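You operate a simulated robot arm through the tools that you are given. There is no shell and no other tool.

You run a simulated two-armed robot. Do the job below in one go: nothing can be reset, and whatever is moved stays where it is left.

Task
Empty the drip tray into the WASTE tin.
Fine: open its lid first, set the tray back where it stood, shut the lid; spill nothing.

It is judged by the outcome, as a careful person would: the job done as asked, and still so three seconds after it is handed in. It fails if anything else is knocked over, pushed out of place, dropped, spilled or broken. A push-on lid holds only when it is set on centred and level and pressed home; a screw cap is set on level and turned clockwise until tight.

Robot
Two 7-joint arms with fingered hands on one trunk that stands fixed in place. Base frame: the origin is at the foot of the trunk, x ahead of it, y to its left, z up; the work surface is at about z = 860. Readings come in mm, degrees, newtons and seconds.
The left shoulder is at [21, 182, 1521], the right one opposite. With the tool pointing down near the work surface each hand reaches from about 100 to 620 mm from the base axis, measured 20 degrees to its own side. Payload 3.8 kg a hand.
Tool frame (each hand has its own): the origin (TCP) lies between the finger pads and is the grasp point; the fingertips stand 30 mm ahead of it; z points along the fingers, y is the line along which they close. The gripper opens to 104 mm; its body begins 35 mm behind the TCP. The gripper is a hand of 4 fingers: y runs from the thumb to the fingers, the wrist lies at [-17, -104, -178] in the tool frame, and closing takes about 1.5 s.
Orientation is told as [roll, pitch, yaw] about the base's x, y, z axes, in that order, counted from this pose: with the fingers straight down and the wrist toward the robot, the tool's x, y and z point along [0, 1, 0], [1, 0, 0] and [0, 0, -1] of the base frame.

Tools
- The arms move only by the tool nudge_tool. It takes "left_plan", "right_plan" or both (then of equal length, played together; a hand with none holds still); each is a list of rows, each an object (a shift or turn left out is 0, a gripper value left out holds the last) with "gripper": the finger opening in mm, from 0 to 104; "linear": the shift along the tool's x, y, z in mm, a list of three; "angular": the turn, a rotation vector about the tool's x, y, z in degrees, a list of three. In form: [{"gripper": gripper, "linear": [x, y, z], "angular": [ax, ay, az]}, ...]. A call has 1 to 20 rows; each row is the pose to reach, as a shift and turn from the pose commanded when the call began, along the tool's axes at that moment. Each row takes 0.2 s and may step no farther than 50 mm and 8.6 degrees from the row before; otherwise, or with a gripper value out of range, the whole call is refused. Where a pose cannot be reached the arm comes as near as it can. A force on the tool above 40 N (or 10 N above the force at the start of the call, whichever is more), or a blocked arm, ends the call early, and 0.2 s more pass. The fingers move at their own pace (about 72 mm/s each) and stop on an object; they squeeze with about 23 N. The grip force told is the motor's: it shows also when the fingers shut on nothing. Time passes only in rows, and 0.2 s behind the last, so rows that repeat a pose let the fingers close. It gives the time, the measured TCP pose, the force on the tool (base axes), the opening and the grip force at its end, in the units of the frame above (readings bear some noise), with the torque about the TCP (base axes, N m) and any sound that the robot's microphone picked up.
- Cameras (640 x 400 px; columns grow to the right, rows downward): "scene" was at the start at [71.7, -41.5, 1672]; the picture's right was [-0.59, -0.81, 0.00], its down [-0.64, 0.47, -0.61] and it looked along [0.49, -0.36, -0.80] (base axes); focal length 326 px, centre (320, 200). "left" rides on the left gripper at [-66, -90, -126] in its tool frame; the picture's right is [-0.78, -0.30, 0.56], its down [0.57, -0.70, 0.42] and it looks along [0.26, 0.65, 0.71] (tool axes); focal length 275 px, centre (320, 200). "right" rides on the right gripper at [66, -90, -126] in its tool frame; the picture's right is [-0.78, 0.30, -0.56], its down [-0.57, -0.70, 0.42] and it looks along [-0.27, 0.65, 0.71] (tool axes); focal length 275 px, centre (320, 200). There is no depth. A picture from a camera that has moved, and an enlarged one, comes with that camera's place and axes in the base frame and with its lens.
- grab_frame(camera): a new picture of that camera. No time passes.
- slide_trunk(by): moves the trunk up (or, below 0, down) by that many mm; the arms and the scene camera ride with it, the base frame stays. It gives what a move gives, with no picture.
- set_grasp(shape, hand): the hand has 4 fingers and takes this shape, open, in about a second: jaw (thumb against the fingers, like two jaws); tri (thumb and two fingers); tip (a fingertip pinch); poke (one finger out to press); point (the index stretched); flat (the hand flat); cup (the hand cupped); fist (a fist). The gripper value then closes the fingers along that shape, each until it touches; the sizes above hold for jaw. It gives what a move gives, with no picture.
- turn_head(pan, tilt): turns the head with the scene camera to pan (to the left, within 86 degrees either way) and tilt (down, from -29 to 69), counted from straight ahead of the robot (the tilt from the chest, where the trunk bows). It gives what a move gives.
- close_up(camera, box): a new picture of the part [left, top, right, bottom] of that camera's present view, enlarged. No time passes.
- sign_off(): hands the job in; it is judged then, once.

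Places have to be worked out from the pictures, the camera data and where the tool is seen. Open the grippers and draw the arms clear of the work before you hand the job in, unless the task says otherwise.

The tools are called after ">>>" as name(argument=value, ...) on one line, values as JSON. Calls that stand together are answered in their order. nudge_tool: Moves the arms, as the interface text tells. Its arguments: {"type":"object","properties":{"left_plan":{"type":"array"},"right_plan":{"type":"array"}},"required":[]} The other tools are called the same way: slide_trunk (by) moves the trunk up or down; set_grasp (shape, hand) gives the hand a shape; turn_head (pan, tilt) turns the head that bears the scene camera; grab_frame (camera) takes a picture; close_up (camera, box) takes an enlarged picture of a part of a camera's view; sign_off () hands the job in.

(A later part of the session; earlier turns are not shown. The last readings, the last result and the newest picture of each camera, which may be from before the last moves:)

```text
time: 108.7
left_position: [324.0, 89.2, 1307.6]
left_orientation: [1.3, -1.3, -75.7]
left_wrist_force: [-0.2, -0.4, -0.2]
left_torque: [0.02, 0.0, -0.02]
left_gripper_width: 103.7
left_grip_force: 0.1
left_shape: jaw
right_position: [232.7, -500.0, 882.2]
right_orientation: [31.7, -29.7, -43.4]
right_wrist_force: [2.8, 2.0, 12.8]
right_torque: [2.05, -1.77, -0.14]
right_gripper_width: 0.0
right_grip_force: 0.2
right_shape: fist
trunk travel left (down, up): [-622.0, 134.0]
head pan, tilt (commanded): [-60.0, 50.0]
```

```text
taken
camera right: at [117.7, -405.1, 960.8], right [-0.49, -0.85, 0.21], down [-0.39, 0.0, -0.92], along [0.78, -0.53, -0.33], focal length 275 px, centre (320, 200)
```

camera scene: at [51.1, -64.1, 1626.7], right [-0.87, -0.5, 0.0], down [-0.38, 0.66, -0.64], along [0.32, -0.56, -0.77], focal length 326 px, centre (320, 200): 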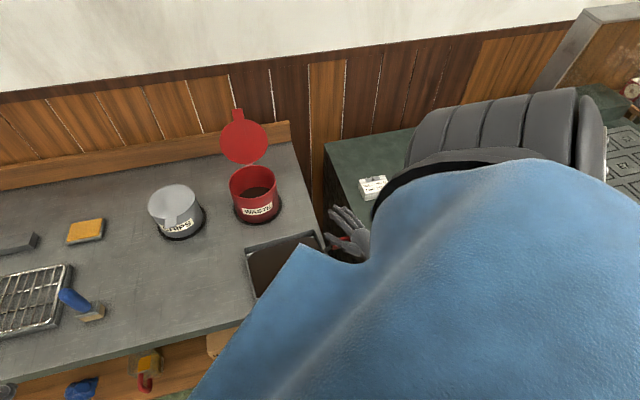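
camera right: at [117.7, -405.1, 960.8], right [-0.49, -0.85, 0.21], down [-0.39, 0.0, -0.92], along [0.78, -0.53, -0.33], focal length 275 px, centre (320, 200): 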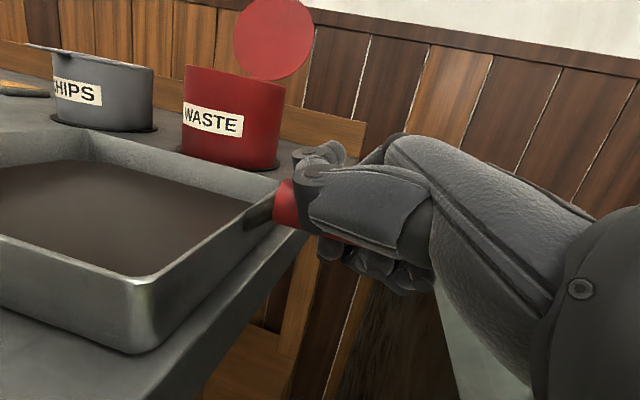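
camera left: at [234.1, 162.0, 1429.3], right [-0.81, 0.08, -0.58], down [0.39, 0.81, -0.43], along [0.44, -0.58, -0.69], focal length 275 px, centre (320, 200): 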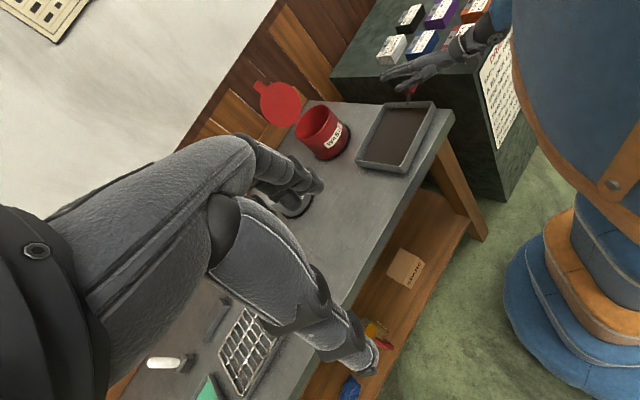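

Reducing. I continue the nose-up rotation in small steps.

>>> nudge_tool(right_plan=[{"linear": [0.2, 0.2, -0.3], "angular": [-0.13, 0.43, 0.22]}, {"linear": [0.4, 0.5, -0.7], "angular": [-0.25, 0.87, 0.43]}, {"linear": [0.4, 0.5, -0.7], "angular": [-0.38, 1.3, 0.65]}, {"linear": [0.4, 0.5, -0.7], "angular": [-0.5, 1.73, 0.87]}, {"linear": [0.4, 0.5, -0.7], "angular": [-0.5, 1.73, 0.87]}])

>>> grab_frame(camera="right")

```text
time: 109.8
left_position: [323.0, 89.1, 1307.1]
left_orientation: [1.2, -1.4, -75.8]
left_wrist_force: [-0.3, 0.2, 0.2]
left_torque: [0.02, 0.04, -0.02]
left_gripper_width: 103.8
left_grip_force: 0.1
left_shape: jaw
right_position: [231.1, -499.8, 883.7]
right_orientation: [33.8, -29.5, -44.6]
right_wrist_force: [1.9, 0.5, 6.7]
right_torque: [1.66, -1.31, -0.34]
right_gripper_width: 0.0
right_grip_force: 0.0
right_shape: fist
trunk travel left (down, up): [-622.0, 134.0]
head pan, tilt (commanded): [-60.0, 50.0]
```

```text
taken
camera right: at [115.7, -407.8, 960.8], right [-0.5, -0.85, 0.17], down [-0.37, 0.02, -0.93], along [0.79, -0.53, -0.32], focal length 275 px, centre (320, 200)
```

right: 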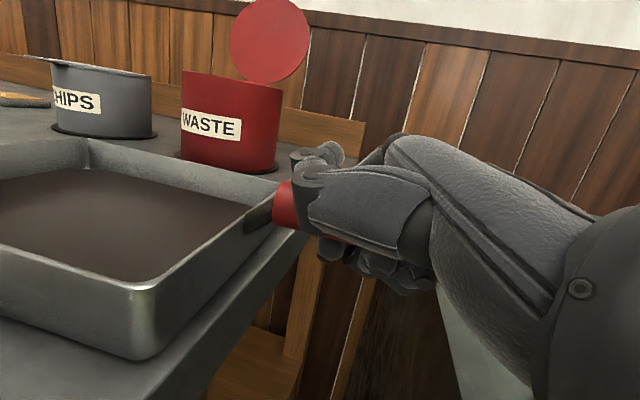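

Far end still bears on the bench with ~2 N·m in the grip. I rotate nose-up another 4°.

>>> nudge_tool(right_plan=[{"angular": [-0.18, 0.62, 0.31]}, {"angular": [-0.36, 1.24, 0.62]}, {"angular": [-0.54, 1.86, 0.93]}, {"angular": [-0.72, 2.48, 1.24]}, {"angular": [-0.9, 3.1, 1.55]}, {"angular": [-1.0, 3.5, 1.75]}, {"angular": [-1.0, 3.5, 1.75]}])

>>> grab_frame(camera="right")

>>> close_up(camera="left", box=[350, 30, 510, 190])

```text
time: 111.5
left_position: [322.2, 89.9, 1308.3]
left_orientation: [1.2, -1.3, -75.7]
left_wrist_force: [0.7, -0.7, 0.8]
left_torque: [0.0, -0.02, 0.01]
left_gripper_width: 103.9
left_grip_force: 0.0
left_shape: jaw
right_position: [231.5, -499.8, 883.2]
right_orientation: [38.3, -29.4, -46.7]
right_wrist_force: [2.1, -1.3, 5.3]
right_torque: [0.62, -0.32, -0.35]
right_gripper_width: 0.0
right_grip_force: 0.0
right_shape: fist
trunk travel left (down, up): [-622.0, 134.0]
head pan, tilt (commanded): [-60.0, 50.0]
```

```text
taken
camera right: at [112.1, -412.1, 960.0], right [-0.5, -0.86, 0.11], down [-0.32, 0.07, -0.94], along [0.8, -0.51, -0.31], focal length 275 px, centre (320, 200)
```

right: 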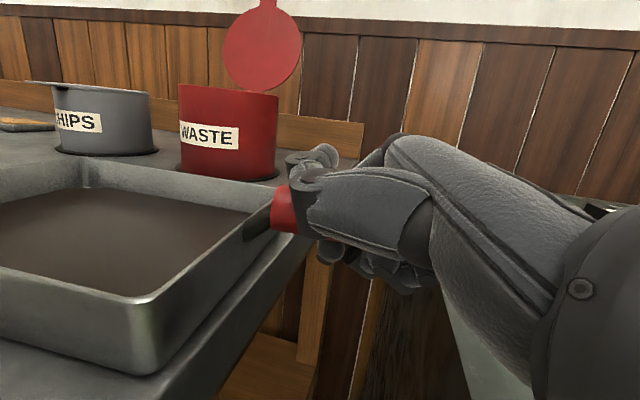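

```text
2.50 times, centred on (430, 110) of left
camera zoom: at [234.0, 161.8, 1429.4], right [-0.81, 0.08, -0.58], down [0.39, 0.81, -0.43], along [0.44, -0.58, -0.69], focal length 688 px, centre (45, 425)
```

zoom: 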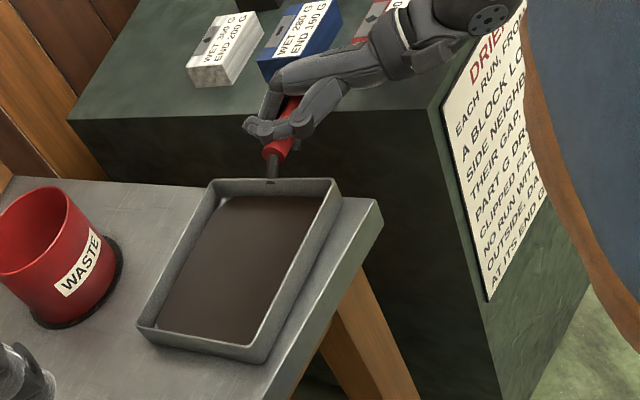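

Torque is nearly out; the near edge now bears. I raise the hand a few mm to take the weight and see if the whole tray lifts.

>>> nudge_tool(right_plan=[{"linear": [0.5, 0.5, -0.7]}, {"linear": [1.1, 1, -1.4]}, {"linear": [1.6, 1.5, -2]}, {"linear": [2.2, 2, -2.7]}, {"linear": [2.2, 2, -2.7]}])

>>> grab_frame(camera="right")

>>> close_up(camera="left", box=[350, 30, 510, 190])

```text
time: 112.7
left_position: [323.5, 89.7, 1307.7]
left_orientation: [1.2, -1.3, -75.7]
left_wrist_force: [-0.1, 0.5, -0.3]
left_torque: [0.01, 0.01, 0.01]
left_gripper_width: 103.7
left_grip_force: 0.2
left_shape: jaw
right_position: [232.6, -500.3, 888.0]
right_orientation: [38.2, -29.3, -46.7]
right_wrist_force: [1.4, -0.2, -0.2]
right_torque: [0.62, -0.27, -0.32]
right_gripper_width: 0.0
right_grip_force: 0.1
right_shape: fist
trunk travel left (down, up): [-622.0, 134.0]
head pan, tilt (commanded): [-60.0, 50.0]
```

```text
taken
camera right: at [112.6, -411.9, 963.9], right [-0.5, -0.86, 0.11], down [-0.32, 0.07, -0.94], along [0.8, -0.51, -0.31], focal length 275 px, centre (320, 200)
```

right: 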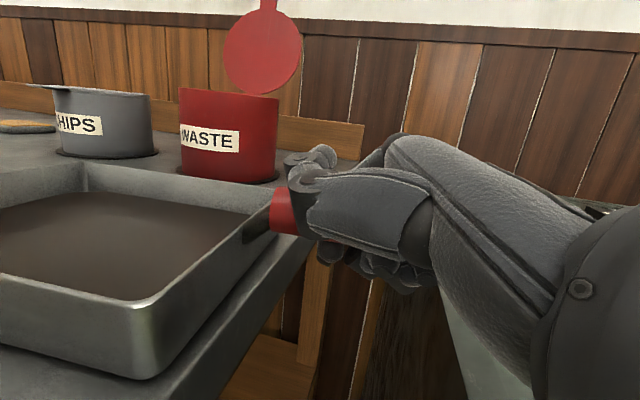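

```text
2.50 times, centred on (430, 110) of left
camera zoom: at [234.1, 161.6, 1429.4], right [-0.81, 0.08, -0.58], down [0.39, 0.81, -0.43], along [0.44, -0.58, -0.69], focal length 688 px, centre (45, 425)
```

zoom: 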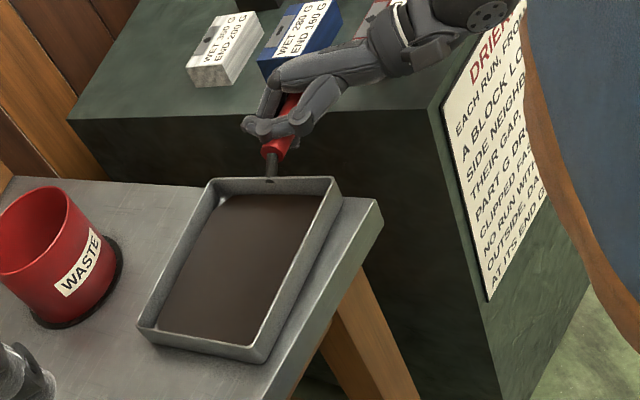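

The grip now carries moment: far end just needs a bit more nose-up. I rotate 4° more with a slight raise.

>>> nudge_tool(right_plan=[{"linear": [0.2, 0.2, -0.3], "angular": [-0.18, 0.62, 0.31]}, {"linear": [0.4, 0.4, -0.6], "angular": [-0.36, 1.24, 0.62]}, {"linear": [0.7, 0.6, -0.8], "angular": [-0.54, 1.86, 0.93]}, {"linear": [0.9, 0.8, -1.1], "angular": [-0.72, 2.48, 1.24]}, {"linear": [1.1, 1, -1.4], "angular": [-0.9, 3.1, 1.55]}, {"linear": [1.1, 1, -1.4], "angular": [-1.0, 3.5, 1.75]}, {"linear": [1.1, 1, -1.4], "angular": [-1.0, 3.5, 1.75]}])

>>> grab_frame(camera="right")

>>> close_up(camera="left", box=[350, 30, 510, 190])

```text
time: 114.2
left_position: [322.5, 88.9, 1307.6]
left_orientation: [1.2, -1.3, -75.8]
left_wrist_force: [0.8, -0.8, 0.7]
left_torque: [0.01, -0.01, 0.0]
left_gripper_width: 104.0
left_grip_force: 0.0
left_shape: jaw
right_position: [231.9, -500.0, 889.3]
right_orientation: [42.8, -29.0, -49.0]
right_wrist_force: [-0.3, -0.6, -2.4]
right_torque: [0.01, 0.07, 0.0]
right_gripper_width: 0.0
right_grip_force: 0.1
right_shape: fist
trunk travel left (down, up): [-622.0, 134.0]
head pan, tilt (commanded): [-60.0, 50.0]
```

```text
taken
camera right: at [108.9, -416.0, 964.7], right [-0.51, -0.86, 0.04], down [-0.28, 0.12, -0.95], along [0.82, -0.49, -0.3], focal length 275 px, centre (320, 200)
```

right: 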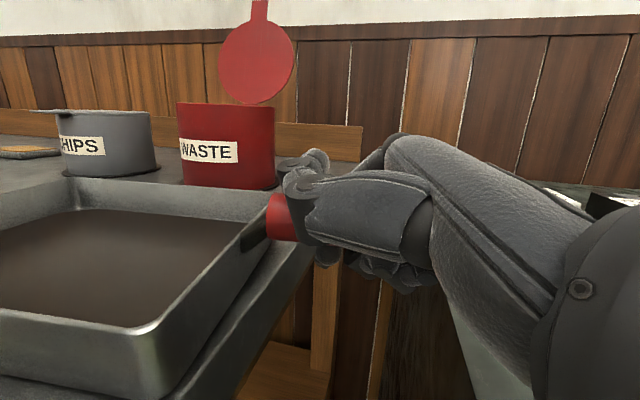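

```text
2.50 times, centred on (430, 110) of left
camera zoom: at [234.2, 161.5, 1429.4], right [-0.81, 0.08, -0.58], down [0.39, 0.81, -0.43], along [0.44, -0.58, -0.69], focal length 688 px, centre (45, 425)
```

zoom: 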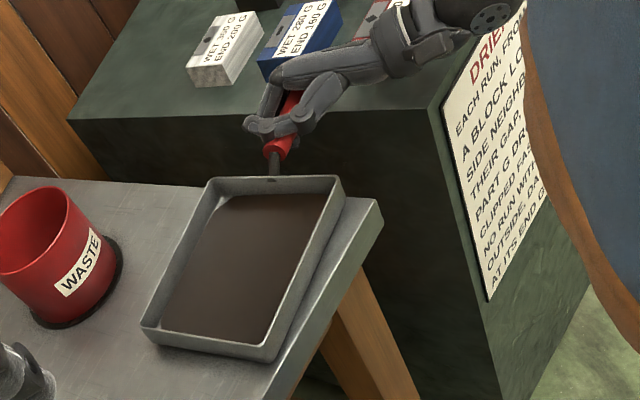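

Torque zero, 2.4 N carried – nearly lifting. Another 3° nose-up.

>>> nudge_tool(right_plan=[{"linear": [0.2, 0.2, -0.3], "angular": [-0.15, 0.52, 0.26]}, {"linear": [0.4, 0.4, -0.6], "angular": [-0.3, 1.04, 0.52]}, {"linear": [0.6, 0.6, -0.8], "angular": [-0.45, 1.56, 0.78]}, {"linear": [0.8, 0.8, -1.1], "angular": [-0.6, 2.08, 1.04]}, {"linear": [1, 1, -1.4], "angular": [-0.75, 2.6, 1.3]}, {"linear": [1, 1, -1.4], "angular": [-0.75, 2.6, 1.3]}])

>>> grab_frame(camera="right")

>>> close_up(camera="left", box=[350, 30, 510, 190])

```text
time: 115.7
left_position: [323.9, 88.6, 1306.0]
left_orientation: [1.2, -1.4, -75.7]
left_wrist_force: [-0.1, 0.5, 0.3]
left_torque: [-0.01, 0.03, 0.0]
left_gripper_width: 103.9
left_grip_force: 0.0
left_shape: jaw
right_position: [231.7, -500.2, 891.2]
right_orientation: [46.2, -28.6, -50.6]
right_wrist_force: [-1.2, -0.7, -2.5]
right_torque: [-0.27, 0.21, 0.03]
right_gripper_width: 0.0
right_grip_force: 0.0
right_shape: fist
trunk travel left (down, up): [-622.0, 134.0]
head pan, tilt (commanded): [-60.0, 50.0]
```

```text
taken
camera right: at [106.4, -418.8, 965.4], right [-0.51, -0.86, -0.01], down [-0.24, 0.16, -0.96], along [0.83, -0.48, -0.29], focal length 275 px, centre (320, 200)
```

right: 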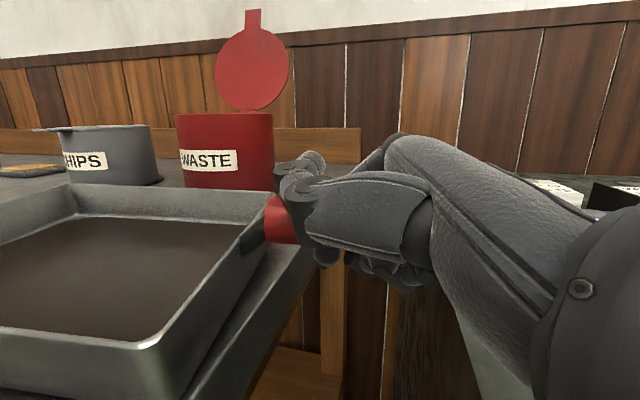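

```text
2.50 times, centred on (430, 110) of left
camera zoom: at [234.2, 161.5, 1429.4], right [-0.81, 0.08, -0.58], down [0.39, 0.81, -0.43], along [0.44, -0.58, -0.69], focal length 688 px, centre (45, 425)
```

zoom: 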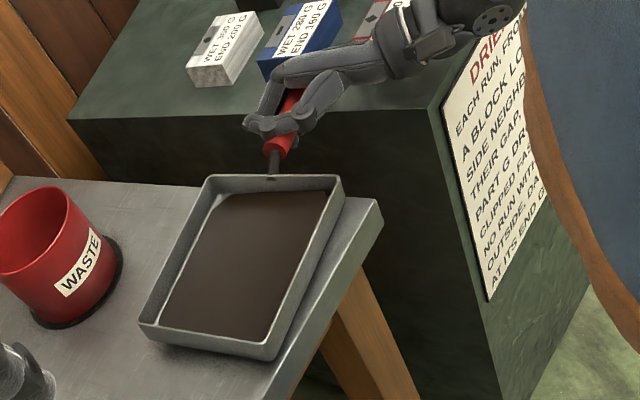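

Torque −0.34 N·m with 2.5 N: consistent with the whole tray (~0.27 kg) now hanging from the hand. I lift 12 mm to confirm and check its level.

>>> nudge_tool(right_plan=[{"linear": [1.2, 0.9, -1.2]}, {"linear": [2.4, 1.8, -2.4]}, {"linear": [3.8, 2.9, -3.8]}, {"linear": [5.1, 3.8, -5.1]}, {"linear": [6.5, 4.8, -6.4]}, {"linear": [7.7, 5.8, -7.6]}, {"linear": [7.7, 5.8, -7.6]}])

>>> grab_frame(camera="right")

>>> close_up(camera="left", box=[350, 30, 510, 190])

>>> close_up(camera="scene", box=[200, 180, 400, 320])

```text
time: 117.2
left_position: [324.6, 90.1, 1307.7]
left_orientation: [1.2, -1.5, -75.7]
left_wrist_force: [-0.1, 1.1, -0.1]
left_torque: [0.01, 0.02, 0.02]
left_gripper_width: 104.0
left_grip_force: 0.0
left_shape: jaw
right_position: [231.9, -499.8, 904.7]
right_orientation: [46.2, -28.6, -50.6]
right_wrist_force: [-0.5, 0.3, -3.1]
right_torque: [-0.35, 0.21, 0.03]
right_gripper_width: 0.3
right_grip_force: 0.1
right_shape: fist
trunk travel left (down, up): [-622.0, 134.0]
head pan, tilt (commanded): [-60.0, 50.0]
```

```text
taken
camera right: at [105.9, -419.0, 977.9], right [-0.51, -0.86, -0.01], down [-0.25, 0.16, -0.96], along [0.83, -0.48, -0.29], focal length 275 px, centre (320, 200)
```

right: 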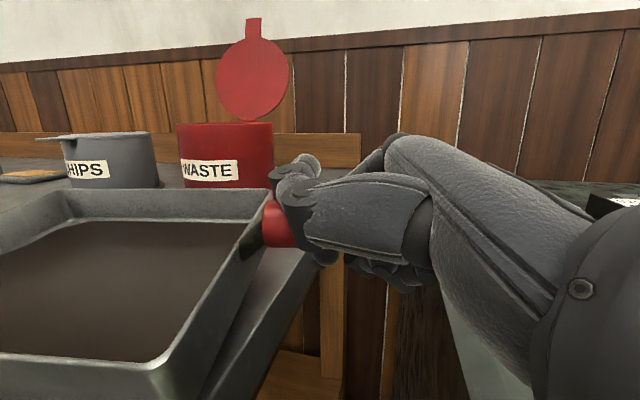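

```text
2.50 times, centred on (430, 110) of left
camera zoom: at [234.3, 161.4, 1429.4], right [-0.81, 0.08, -0.58], down [0.39, 0.81, -0.43], along [0.44, -0.58, -0.69], focal length 688 px, centre (45, 425)
```

zoom: 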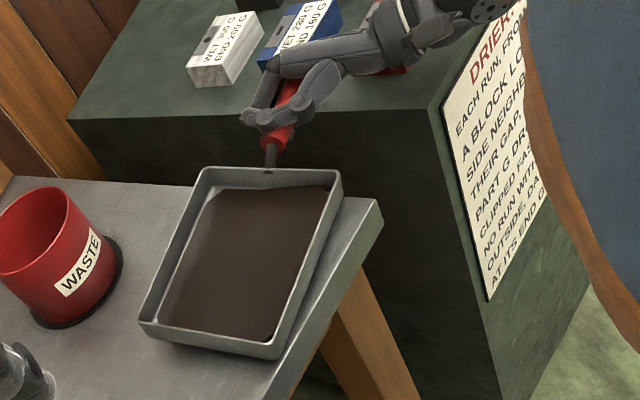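

```text
2.86 times, centred on (300, 250) of scene
camera zoom: at [51.2, -64.7, 1626.7], right [-0.87, -0.5, 0.0], down [-0.38, 0.66, -0.64], along [0.32, -0.56, -0.77], focal length 931 px, centre (377, 57)
```

zoom: 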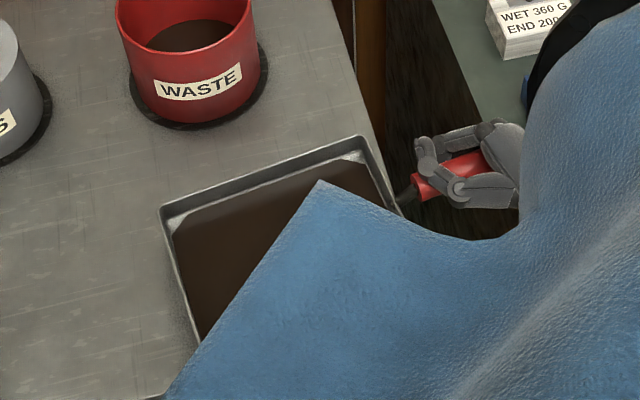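

The tray is fully carried. I zoom in to measure its tilt from the left and right cameras.

>>> close_up(camera="left", box=[370, 75, 480, 185])

>>> close_up(camera="right", box=[0, 170, 320, 400])

```text
3.64 times, centred on (425, 130) of left
camera zoom: at [234.3, 161.4, 1429.4], right [-0.81, 0.08, -0.58], down [0.39, 0.81, -0.43], along [0.44, -0.58, -0.69], focal length 1001 px, centre (-62, 454)
```

zoom: 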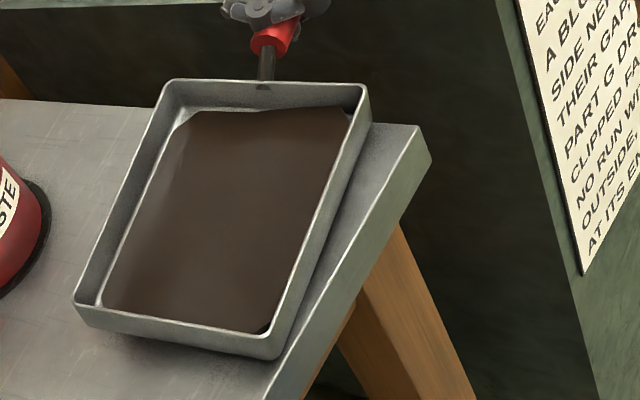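

```text
1.74 times, centred on (160, 285) of right
camera zoom: at [105.9, -419.0, 977.9], right [-0.51, -0.86, -0.01], down [-0.25, 0.16, -0.96], along [0.83, -0.48, -0.29], focal length 479 px, centre (598, 52)
```

zoom: 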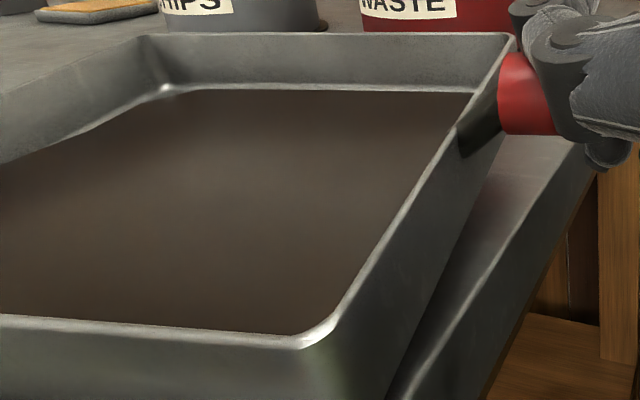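

Triangulating the corners: the tray hangs rolled 9° toward the robot (front edge 23 mm low) and slightly nose-down. I level it right away, slowly.

>>> nudge_tool(right_plan=[{"angular": [0.9, -0.1, 0.9]}, {"angular": [1.9, -0.2, 1.8]}, {"angular": [2.8, -0.3, 2.7]}, {"angular": [3.8, -0.3, 3.6]}, {"angular": [4.7, -0.4, 4.5]}, {"angular": [5.7, -0.5, 5.4]}, {"angular": [6.6, -0.6, 6.3]}, {"angular": [6.6, -0.6, 6.3]}])

>>> close_up(camera="left", box=[370, 75, 480, 185])

>>> close_up(camera="right", box=[0, 170, 320, 400])

```text
time: 119.0
left_position: [323.8, 88.1, 1308.0]
left_orientation: [1.1, -1.4, -75.6]
left_wrist_force: [0.4, 0.0, 0.2]
left_torque: [0.0, -0.01, 0.0]
left_gripper_width: 103.7
left_grip_force: 0.0
left_shape: jaw
right_position: [231.5, -500.3, 903.6]
right_orientation: [45.5, -19.4, -50.3]
right_wrist_force: [-1.0, -0.3, -3.4]
right_torque: [-0.41, 0.22, 0.03]
right_gripper_width: 0.0
right_grip_force: 0.1
right_shape: fist
trunk travel left (down, up): [-622.0, 134.0]
head pan, tilt (commanded): [-60.0, 50.0]
```

```text
3.64 times, centred on (425, 130) of left
camera zoom: at [234.3, 161.5, 1429.4], right [-0.81, 0.08, -0.58], down [0.39, 0.81, -0.43], along [0.44, -0.58, -0.69], focal length 1001 px, centre (-62, 454)
```

zoom: 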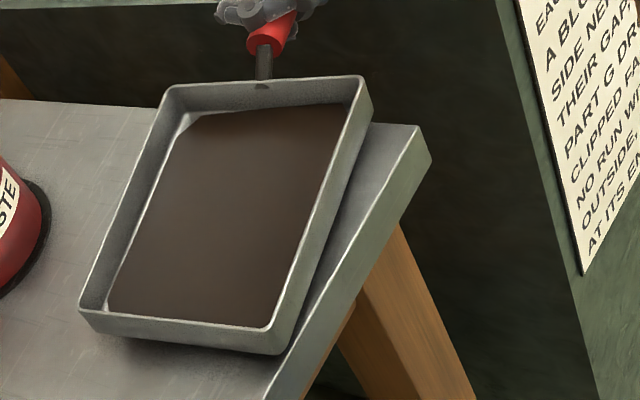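

```text
1.74 times, centred on (160, 285) of right
camera zoom: at [115.3, -429.1, 999.9], right [-0.51, -0.86, -0.06], down [-0.35, 0.26, -0.9], along [0.79, -0.44, -0.43], focal length 479 px, centre (598, 52)
```

zoom: 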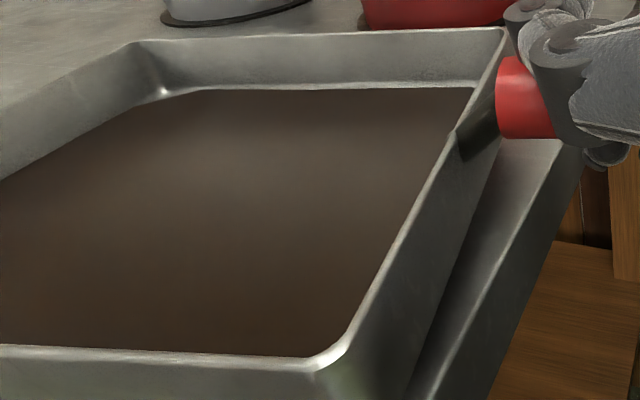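

Better but the front edge is still about 4° low. I roll a further 4° and re-measure.

>>> nudge_tool(right_plan=[{"angular": [0.75, -0.2, 0.65]}, {"angular": [1.5, -0.4, 1.3]}, {"angular": [2.2, -0.6, 1.9]}, {"angular": [3.0, -0.8, 2.6]}, {"angular": [3.0, -0.8, 2.6]}])

>>> close_up(camera="left", box=[370, 75, 480, 185])

>>> close_up(camera="right", box=[0, 170, 320, 400])

```text
time: 120.2
left_position: [324.1, 88.9, 1306.8]
left_orientation: [1.3, -1.4, -75.7]
left_wrist_force: [-0.2, 0.4, -0.1]
left_torque: [0.03, -0.02, -0.01]
left_gripper_width: 103.8
left_grip_force: 0.0
left_shape: jaw
right_position: [231.6, -499.8, 903.3]
right_orientation: [44.6, -15.5, -49.9]
right_wrist_force: [0.2, -1.0, -3.8]
right_torque: [-0.34, 0.22, -0.05]
right_gripper_width: 0.1
right_grip_force: 0.1
right_shape: fist
trunk travel left (down, up): [-622.0, 134.0]
head pan, tilt (commanded): [-60.0, 50.0]
```

```text
3.64 times, centred on (425, 130) of left
camera zoom: at [234.2, 161.4, 1429.4], right [-0.81, 0.08, -0.58], down [0.39, 0.81, -0.43], along [0.44, -0.58, -0.69], focal length 1001 px, centre (-62, 454)
```

zoom: 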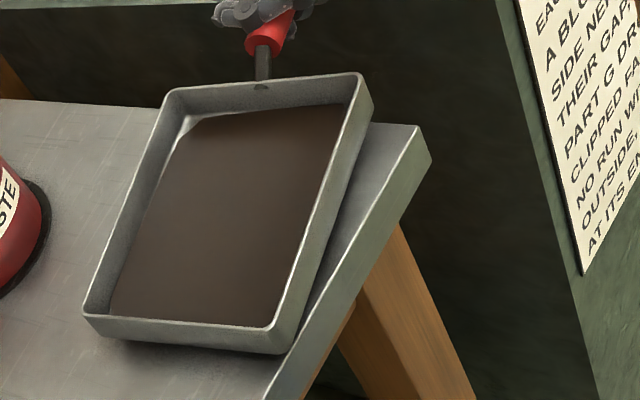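

```text
1.74 times, centred on (160, 285) of right
camera zoom: at [121.1, -433.6, 1009.3], right [-0.51, -0.86, -0.06], down [-0.4, 0.3, -0.87], along [0.76, -0.42, -0.5], focal length 479 px, centre (598, 52)
```

zoom: 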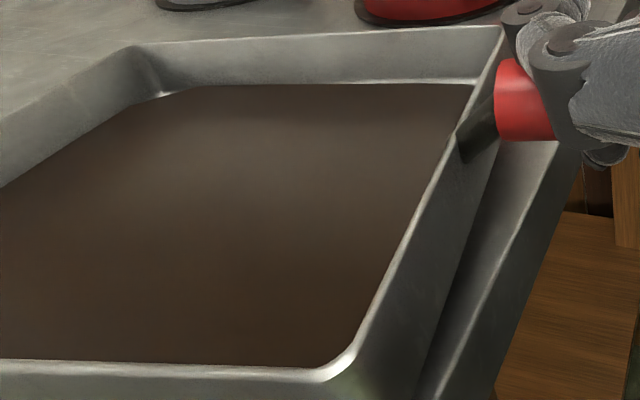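

Now within about 2° each way. One more fine correction (2° roll, 2° nose-up).

>>> nudge_tool(right_plan=[{"angular": [0.5, 0.45, 0.67]}, {"angular": [1.0, 0.9, 1.3]}, {"angular": [1.52, 1.36, 2.0]}, {"angular": [1.52, 1.36, 2.0]}])

>>> close_up(camera="left", box=[370, 75, 480, 185])

>>> close_up(camera="right", box=[0, 170, 320, 400])

```text
time: 121.2
left_position: [323.5, 88.5, 1307.9]
left_orientation: [1.1, -1.4, -75.7]
left_wrist_force: [0.0, -0.1, 0.3]
left_torque: [-0.03, -0.01, 0.0]
left_gripper_width: 103.4
left_grip_force: 0.1
left_shape: jaw
right_position: [232.2, -500.4, 902.8]
right_orientation: [46.1, -13.0, -50.3]
right_wrist_force: [0.9, 0.1, -3.2]
right_torque: [-0.37, 0.2, -0.02]
right_gripper_width: 0.1
right_grip_force: 0.1
right_shape: fist
trunk travel left (down, up): [-622.0, 134.0]
head pan, tilt (commanded): [-60.0, 50.0]
```

```text
3.64 times, centred on (425, 130) of left
camera zoom: at [234.2, 161.4, 1429.4], right [-0.81, 0.08, -0.58], down [0.39, 0.81, -0.43], along [0.44, -0.58, -0.69], focal length 1001 px, centre (-62, 454)
```

zoom: 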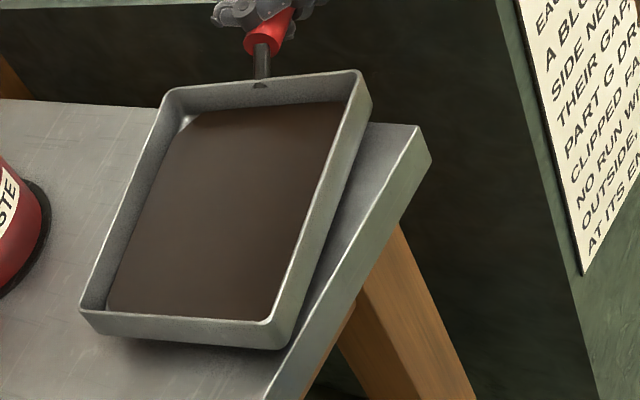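

```text
1.74 times, centred on (160, 285) of right
camera zoom: at [122.1, -438.9, 1013.5], right [-0.51, -0.85, -0.1], down [-0.41, 0.35, -0.85], along [0.76, -0.39, -0.52], focal length 479 px, centre (598, 52)
```

zoom: 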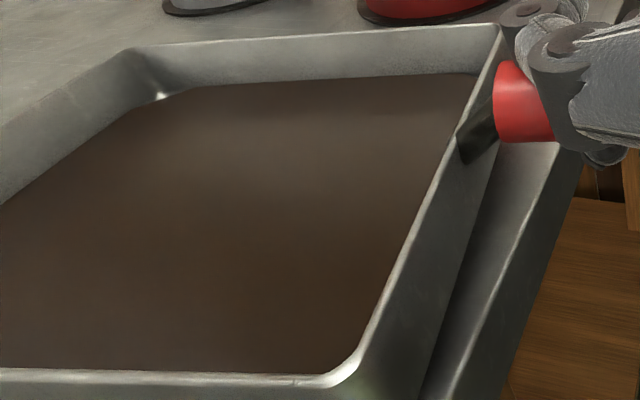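

The tray is level within ~2° and rigidly held. I lift it 110 mm straight up, slowly, trimming the last bit of roll.

>>> nudge_tool(right_plan=[{"linear": [2.1, 0.7, -2], "angular": [0.3, -0.1, 0.25]}, {"linear": [5.6, 1.8, -5.4], "angular": [0.6, -0.2, 0.5]}, {"linear": [10.5, 3.4, -10.1], "angular": [0.85, -0.3, 0.75]}, {"linear": [16.2, 5.2, -15.5], "angular": [1.07, -0.4, 0.97]}, {"linear": [21.8, 7, -20.9], "angular": [1.07, -0.4, 0.97]}, {"linear": [27.4, 8.8, -26.3], "angular": [1.07, -0.4, 0.97]}, {"linear": [33, 10.6, -31.8], "angular": [1.07, -0.4, 0.97]}, {"linear": [38.6, 12.4, -37.2], "angular": [1.07, -0.4, 0.97]}, {"linear": [44.2, 14.2, -42.6], "angular": [1.07, -0.4, 0.97]}, {"linear": [49.9, 16, -48], "angular": [1.07, -0.4, 0.97]}, {"linear": [55.5, 17.8, -53.4], "angular": [1.07, -0.4, 0.97]}, {"linear": [61.1, 19.6, -58.8], "angular": [1.07, -0.4, 0.97]}, {"linear": [66.7, 21.4, -64.2], "angular": [1.07, -0.4, 0.97]}, {"linear": [71.6, 23, -68.9], "angular": [1.07, -0.4, 0.97]}, {"linear": [75.1, 24.1, -72.3], "angular": [1.07, -0.4, 0.97]}, {"linear": [77.2, 24.8, -74.3], "angular": [1.07, -0.4, 0.97]}, {"linear": [77.2, 24.8, -74.3], "angular": [1.07, -0.4, 0.97]}])

>>> close_up(camera="left", box=[350, 50, 510, 170])

>>> grab_frame(camera="right")

>>> grab_frame(camera="scene")

```text
time: 124.8
left_position: [324.1, 88.3, 1307.4]
left_orientation: [1.2, -1.4, -75.7]
left_wrist_force: [-0.4, -0.1, -0.2]
left_torque: [0.01, -0.01, -0.01]
left_gripper_width: 103.7
left_grip_force: 0.0
left_shape: jaw
right_position: [230.1, -500.6, 1013.1]
right_orientation: [45.6, -11.6, -50.1]
right_wrist_force: [0.3, 0.7, -2.8]
right_torque: [-0.31, 0.2, 0.0]
right_gripper_width: 0.0
right_grip_force: 0.0
right_shape: fist
trunk travel left (down, up): [-622.0, 134.0]
head pan, tilt (commanded): [-60.0, 50.0]
```

```text
3.33 times, centred on (430, 110) of left
camera zoom: at [234.2, 161.4, 1429.4], right [-0.81, 0.08, -0.58], down [0.39, 0.81, -0.43], along [0.44, -0.58, -0.69], focal length 918 px, centre (-47, 500)
```

zoom: 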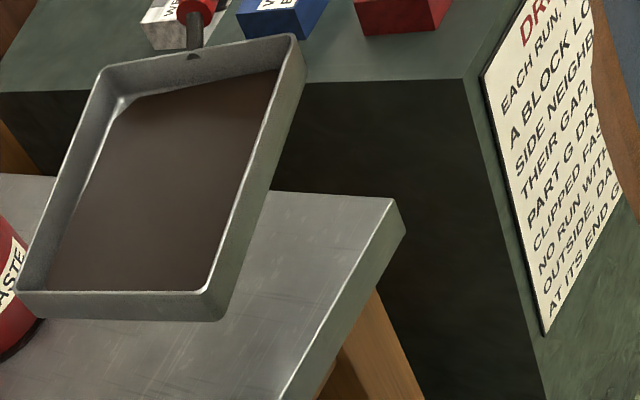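

```text
taken
camera right: at [124.5, -440.6, 1126.8], right [-0.52, -0.85, -0.1], down [-0.42, 0.36, -0.83], along [0.74, -0.39, -0.54], focal length 275 px, centre (320, 200)
```

right: 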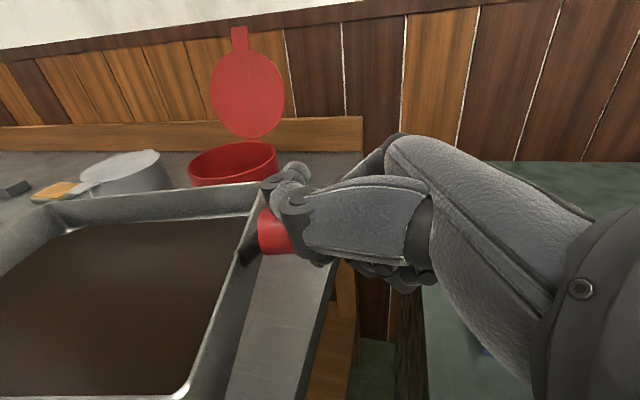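

```text
taken
camera scene: at [51.2, -64.8, 1626.7], right [-0.87, -0.5, 0.0], down [-0.38, 0.66, -0.64], along [0.32, -0.56, -0.77], focal length 326 px, centre (320, 200)
```

scene: 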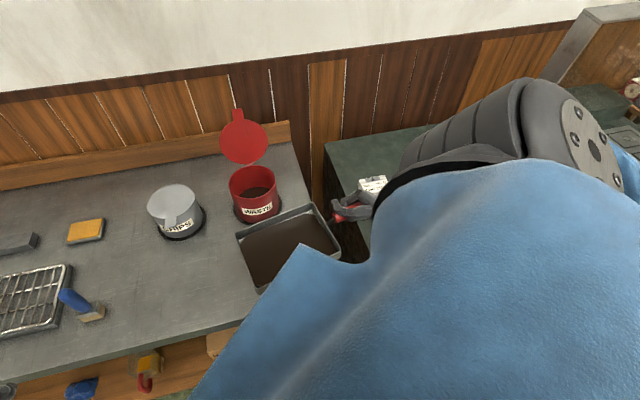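

Lifted cleanly. I measure the tray pose once more from both cameras before swinging it to the tin.

>>> close_up(camera="right", box=[0, 170, 320, 400])

>>> close_up(camera="left", box=[345, 50, 455, 160])

>>> close_up(camera="scene", box=[210, 150, 370, 300])

```text
1.74 times, centred on (160, 285) of right
camera zoom: at [124.5, -440.6, 1126.8], right [-0.52, -0.85, -0.1], down [-0.42, 0.36, -0.83], along [0.74, -0.39, -0.54], focal length 479 px, centre (598, 52)
```

zoom: 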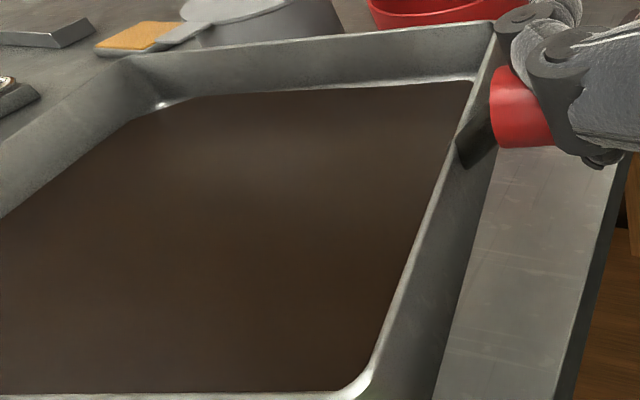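

```text
3.64 times, centred on (400, 105) of left
camera zoom: at [234.2, 161.4, 1429.4], right [-0.81, 0.08, -0.58], down [0.39, 0.81, -0.43], along [0.44, -0.58, -0.69], focal length 1001 px, centre (29, 546)
```

zoom: 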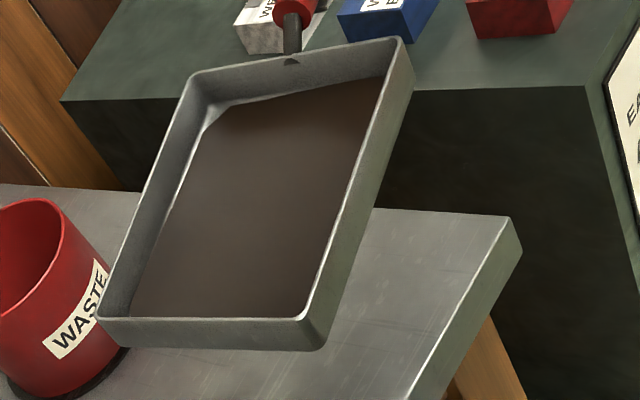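

```text
2.67 times, centred on (290, 225) of scene
camera zoom: at [51.2, -64.8, 1626.7], right [-0.87, -0.5, 0.0], down [-0.38, 0.66, -0.64], along [0.32, -0.56, -0.77], focal length 869 px, centre (400, 133)
```

zoom: 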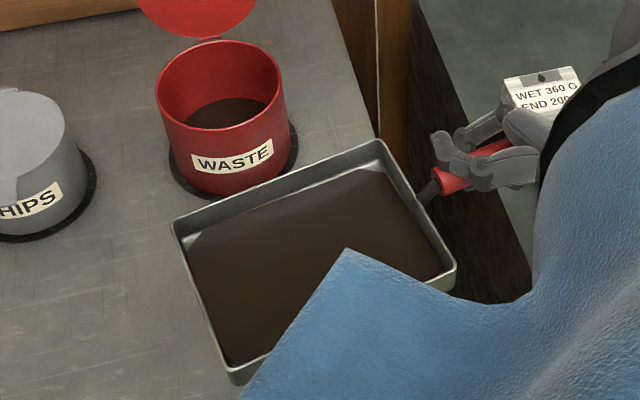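

The tray is level to ~2° at rim z≈1027, corner A about 252/58 mm ahead of the hand. I swing it slowly (27° clockwise) so that its far-back corner comes over the WASTE tin's mouth.

>>> nudge_tool(right_plan=[{"linear": [-0.4, 1.7, -0.1], "angular": [-0.37, -0.08, 0.38]}, {"linear": [-1.2, 5.2, -0.2], "angular": [-1.12, -0.24, 1.13]}, {"linear": [-2.3, 9.6, -0.3], "angular": [-2.05, -0.44, 2.08]}, {"linear": [-3.5, 14.8, -0.4], "angular": [-3.17, -0.68, 3.21]}, {"linear": [-4.7, 20.1, -0.6], "angular": [-4.29, -0.92, 4.34]}, {"linear": [-5.9, 25.3, -0.8], "angular": [-5.41, -1.16, 5.47]}, {"linear": [-7.2, 30.5, -0.9], "angular": [-6.53, -1.4, 6.6]}, {"linear": [-8.4, 35.8, -1.1], "angular": [-7.65, -1.64, 7.74]}, {"linear": [-9.6, 41, -1.2], "angular": [-8.77, -1.88, 8.87]}, {"linear": [-10.9, 46.2, -1.4], "angular": [-9.89, -2.12, 10]}, {"linear": [-12.1, 51.4, -1.5], "angular": [-11.01, -2.36, 11.13]}, {"linear": [-13.3, 56.7, -1.7], "angular": [-12.13, -2.6, 12.27]}, {"linear": [-14.6, 61.9, -1.8], "angular": [-13.25, -2.84, 13.4]}, {"linear": [-15.8, 67.1, -2], "angular": [-14.37, -3.08, 14.53]}, {"linear": [-17, 72.4, -2.2], "angular": [-15.49, -3.32, 15.66]}, {"linear": [-18.2, 77.6, -2.3], "angular": [-16.61, -3.56, 16.79]}, {"linear": [-19.3, 82, -2.4], "angular": [-17.54, -3.76, 17.74]}, {"linear": [-20.1, 85.5, -2.5], "angular": [-18.29, -3.92, 18.49]}, {"linear": [-20.5, 87.2, -2.6], "angular": [-18.66, -4, 18.87]}, {"linear": [-20.5, 87.2, -2.6], "angular": [-18.66, -4, 18.87]}])

>>> close_up(camera="scene", box=[190, 100, 400, 300])

>>> grab_frame(camera="left")

>>> grab_frame(camera="right")

```text
time: 129.1
left_position: [322.9, 88.9, 1307.0]
left_orientation: [1.1, -1.4, -75.8]
left_wrist_force: [0.5, 0.2, -0.1]
left_torque: [0.02, 0.01, 0.03]
left_gripper_width: 103.7
left_grip_force: 0.1
left_shape: jaw
right_position: [276.5, -578.0, 1017.3]
right_orientation: [46.9, -10.9, -77.2]
right_wrist_force: [0.2, -0.2, -4.2]
right_torque: [-0.19, 0.34, 0.05]
right_gripper_width: 0.0
right_grip_force: 0.0
right_shape: fist
trunk travel left (down, up): [-622.0, 134.0]
head pan, tilt (commanded): [-60.0, 50.0]
```

```text
2.00 times, centred on (295, 200) of scene
camera zoom: at [51.3, -64.8, 1626.7], right [-0.87, -0.5, 0.0], down [-0.38, 0.66, -0.64], along [0.32, -0.56, -0.77], focal length 652 px, centre (370, 200)
```

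zoom: 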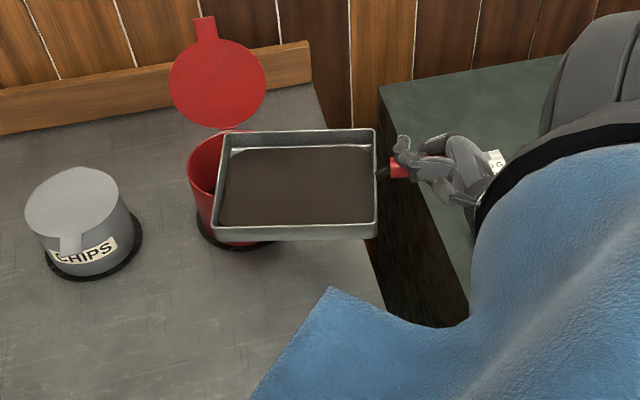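

```text
taken
camera left: at [234.3, 161.4, 1429.4], right [-0.81, 0.08, -0.58], down [0.39, 0.81, -0.43], along [0.44, -0.58, -0.69], focal length 275 px, centre (320, 200)
```

left: 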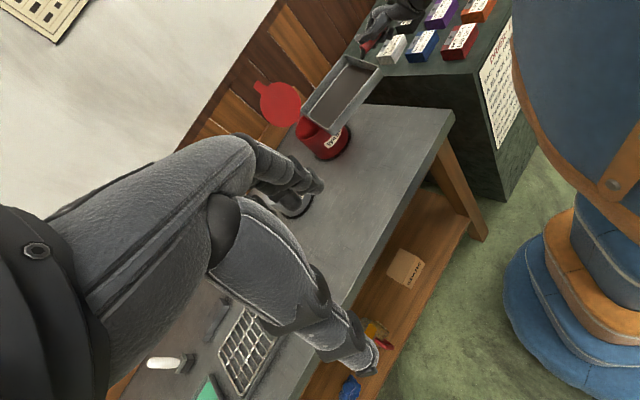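

```text
taken
camera right: at [205.0, -478.7, 1131.9], right [-0.84, -0.52, -0.13], down [-0.2, 0.52, -0.83], along [0.5, -0.67, -0.55], focal length 275 px, centre (320, 200)
```

right: 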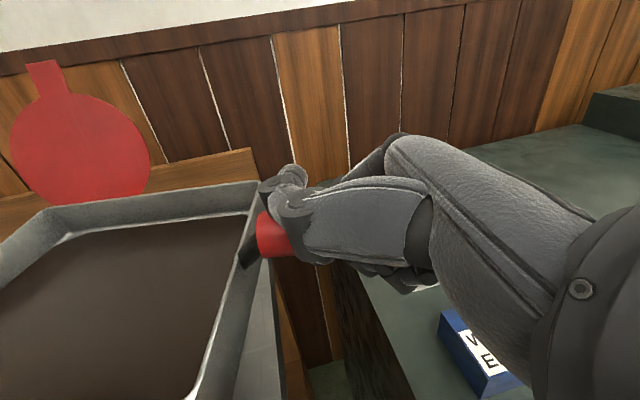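

The corner is over the tin's mouth area. I zoom from left and scene cameras to verify level and exact corner position before pouring.

>>> close_up(camera="left", box=[260, 30, 400, 170])

>>> close_up(camera="scene", box=[240, 145, 340, 235])

>>> close_up(camera="right", box=[0, 150, 300, 400])

```text
2.86 times, centred on (330, 100) of left
camera zoom: at [234.3, 161.4, 1429.4], right [-0.81, 0.08, -0.58], down [0.39, 0.81, -0.43], along [0.44, -0.58, -0.69], focal length 786 px, centre (291, 486)
```

zoom: 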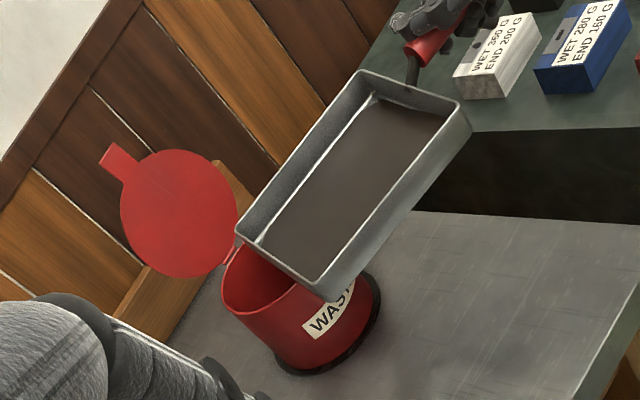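

```text
4.44 times, centred on (290, 190) of scene
camera zoom: at [51.3, -64.8, 1626.7], right [-0.87, -0.5, 0.0], down [-0.38, 0.66, -0.64], along [0.32, -0.56, -0.77], focal length 1448 px, centre (453, 244)
```

zoom: 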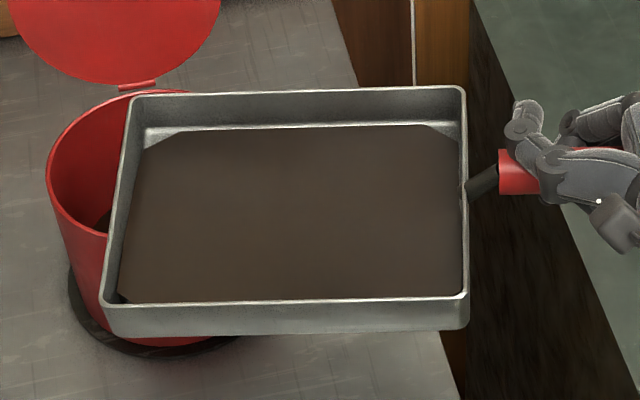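

```text
1.60 times, centred on (150, 275) of right
camera zoom: at [205.0, -478.7, 1131.9], right [-0.84, -0.52, -0.13], down [-0.2, 0.52, -0.83], along [0.5, -0.67, -0.55], focal length 440 px, centre (592, 80)
```

zoom: 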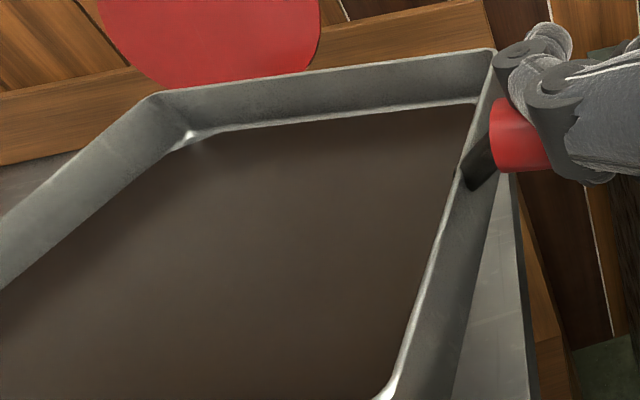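

The content is shallow (floor shows along the back wall at ~3.5° roll), so there is ample freeboard; corner A is at about (515,-494,1036), inside the tin's mouth. I begin the tilt about that corner, first to 24°, which shouldn't pour yet.

>>> nudge_tool(right_plan=[{"linear": [2.6, 0, -2.8], "angular": [1.09, -1.19, 1.2]}, {"linear": [5.1, 0, -5.6], "angular": [2.18, -2.39, 2.41]}, {"linear": [7.7, 0, -8.3], "angular": [3.27, -3.58, 3.61]}, {"linear": [10.2, 0, -11.1], "angular": [4.36, -4.77, 4.81]}, {"linear": [12.7, 0.4, -13.2], "angular": [5.46, -5.94, 6.03]}, {"linear": [15.2, 0.7, -15.3], "angular": [6.57, -7.1, 7.25]}, {"linear": [17.7, 1.1, -17.4], "angular": [7.67, -8.27, 8.47]}, {"linear": [20.2, 1.4, -19.5], "angular": [8.77, -9.44, 9.69]}, {"linear": [22.8, 2.3, -21.2], "angular": [9.88, -10.58, 10.93]}, {"linear": [25.3, 3.1, -23], "angular": [10.99, -11.72, 12.17]}, {"linear": [27.9, 4, -24.7], "angular": [12.1, -12.85, 13.41]}, {"linear": [30.4, 4.8, -26.4], "angular": [13.21, -13.99, 14.65]}, {"linear": [30.4, 4.8, -26.4], "angular": [13.21, -13.99, 14.65]}])

>>> close_up(camera="scene", box=[230, 125, 350, 245])

>>> close_up(camera="left", box=[260, 30, 400, 170])

```text
time: 131.8
left_position: [322.9, 88.6, 1306.6]
left_orientation: [1.2, -1.4, -75.7]
left_wrist_force: [0.2, -0.1, 0.0]
left_torque: [-0.02, 0.02, 0.0]
left_gripper_width: 104.0
left_grip_force: 0.1
left_shape: jaw
right_position: [277.5, -575.3, 1059.9]
right_orientation: [32.8, 8.7, -80.0]
right_wrist_force: [0.2, 0.2, -2.9]
right_torque: [-0.26, 0.3, 0.01]
right_gripper_width: 0.0
right_grip_force: 0.0
right_shape: fist
trunk travel left (down, up): [-622.0, 134.0]
head pan, tilt (commanded): [-60.0, 50.0]
```

```text
3.33 times, centred on (290, 185) of scene
camera zoom: at [51.2, -64.7, 1626.7], right [-0.87, -0.5, 0.0], down [-0.38, 0.66, -0.64], along [0.32, -0.56, -0.77], focal length 1086 px, centre (420, 250)
```

zoom: 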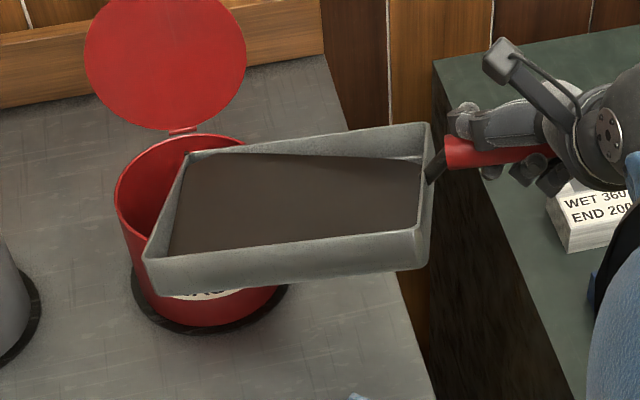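

```text
2.86 times, centred on (330, 100) of left
camera zoom: at [234.2, 161.4, 1429.4], right [-0.81, 0.08, -0.58], down [0.39, 0.81, -0.43], along [0.44, -0.58, -0.69], focal length 786 px, centre (291, 486)
```

zoom: 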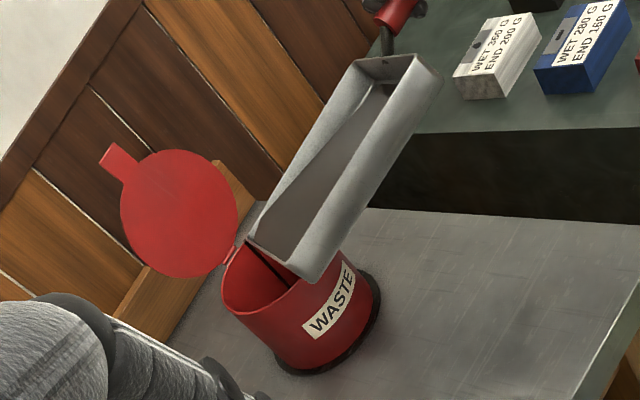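

Corner A sits ~23 mm short of the tin's centre, well inside its mouth, and a dark stream is already falling into the tin. I continue tilting slowly to 56°, easing the corner toward the centre and a little lower.

>>> nudge_tool(right_plan=[{"linear": [1.6, -0.7, -1.4], "angular": [1.02, -1.06, 1.45]}, {"linear": [3.3, -1.4, -2.9], "angular": [2.04, -2.12, 2.9]}, {"linear": [5, -2.2, -4.3], "angular": [3.05, -3.17, 4.34]}, {"linear": [6.6, -2.9, -5.7], "angular": [4.07, -4.23, 5.79]}, {"linear": [9, -3.4, -6.6], "angular": [5.01, -5.17, 7.47]}, {"linear": [11.4, -4, -7.5], "angular": [5.95, -6.1, 9.15]}, {"linear": [13.8, -4.5, -8.4], "angular": [6.89, -7.04, 10.82]}, {"linear": [16.2, -5.1, -9.3], "angular": [7.83, -7.97, 12.5]}, {"linear": [18.4, -5.7, -10.3], "angular": [8.83, -8.82, 14.2]}, {"linear": [20.7, -6.3, -11.2], "angular": [9.83, -9.67, 15.9]}, {"linear": [22.9, -7, -12.2], "angular": [10.83, -10.52, 17.61]}, {"linear": [25.1, -7.6, -13.2], "angular": [11.83, -11.37, 19.31]}, {"linear": [27.3, -8, -14.3], "angular": [12.89, -12.14, 21.04]}, {"linear": [29.6, -8.4, -15.4], "angular": [13.94, -12.92, 22.76]}, {"linear": [31.8, -8.7, -16.6], "angular": [15, -13.69, 24.49]}, {"linear": [34, -9.1, -17.7], "angular": [16.05, -14.46, 26.21]}, {"linear": [34, -9.1, -17.7], "angular": [16.05, -14.46, 26.21]}])

>>> close_up(camera="scene", box=[230, 125, 350, 245])

>>> close_up(camera="left", box=[260, 30, 400, 170])

```text
time: 135.4
left_position: [322.7, 88.6, 1307.6]
left_orientation: [1.1, -1.4, -75.7]
left_wrist_force: [-0.2, -0.5, -0.3]
left_torque: [0.0, 0.0, -0.01]
left_gripper_width: 103.9
left_grip_force: 0.0
left_shape: jaw
right_position: [294.4, -567.5, 1092.3]
right_orientation: [10.8, 33.5, -99.4]
right_wrist_force: [1.1, -0.2, 1.4]
right_torque: [-0.06, -0.41, -0.14]
right_gripper_width: 0.0
right_grip_force: 0.1
right_shape: fist
trunk travel left (down, up): [-622.0, 134.0]
head pan, tilt (commanded): [-60.0, 50.0]
```

```text
3.33 times, centred on (290, 185) of scene
camera zoom: at [51.1, -64.4, 1626.8], right [-0.87, -0.5, 0.0], down [-0.38, 0.66, -0.64], along [0.32, -0.56, -0.77], focal length 1086 px, centre (420, 250)
```

zoom: 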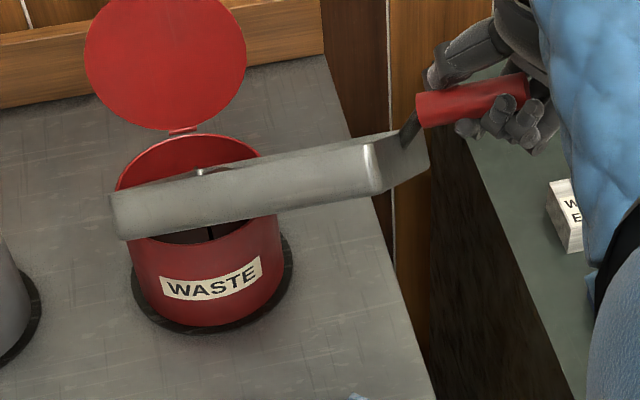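

```text
2.86 times, centred on (330, 100) of left
camera zoom: at [234.1, 161.7, 1429.4], right [-0.81, 0.08, -0.58], down [0.39, 0.81, -0.43], along [0.44, -0.58, -0.69], focal length 786 px, centre (291, 486)
```

zoom: 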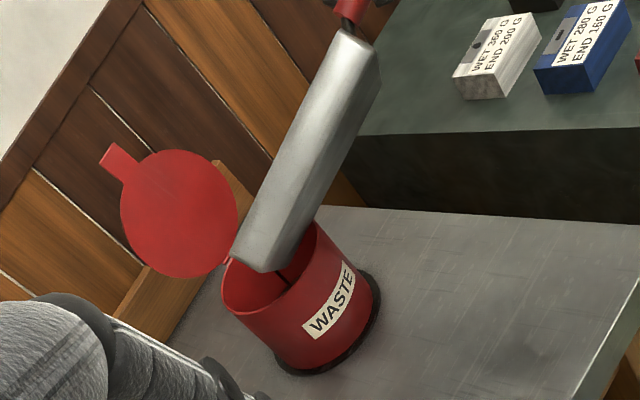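

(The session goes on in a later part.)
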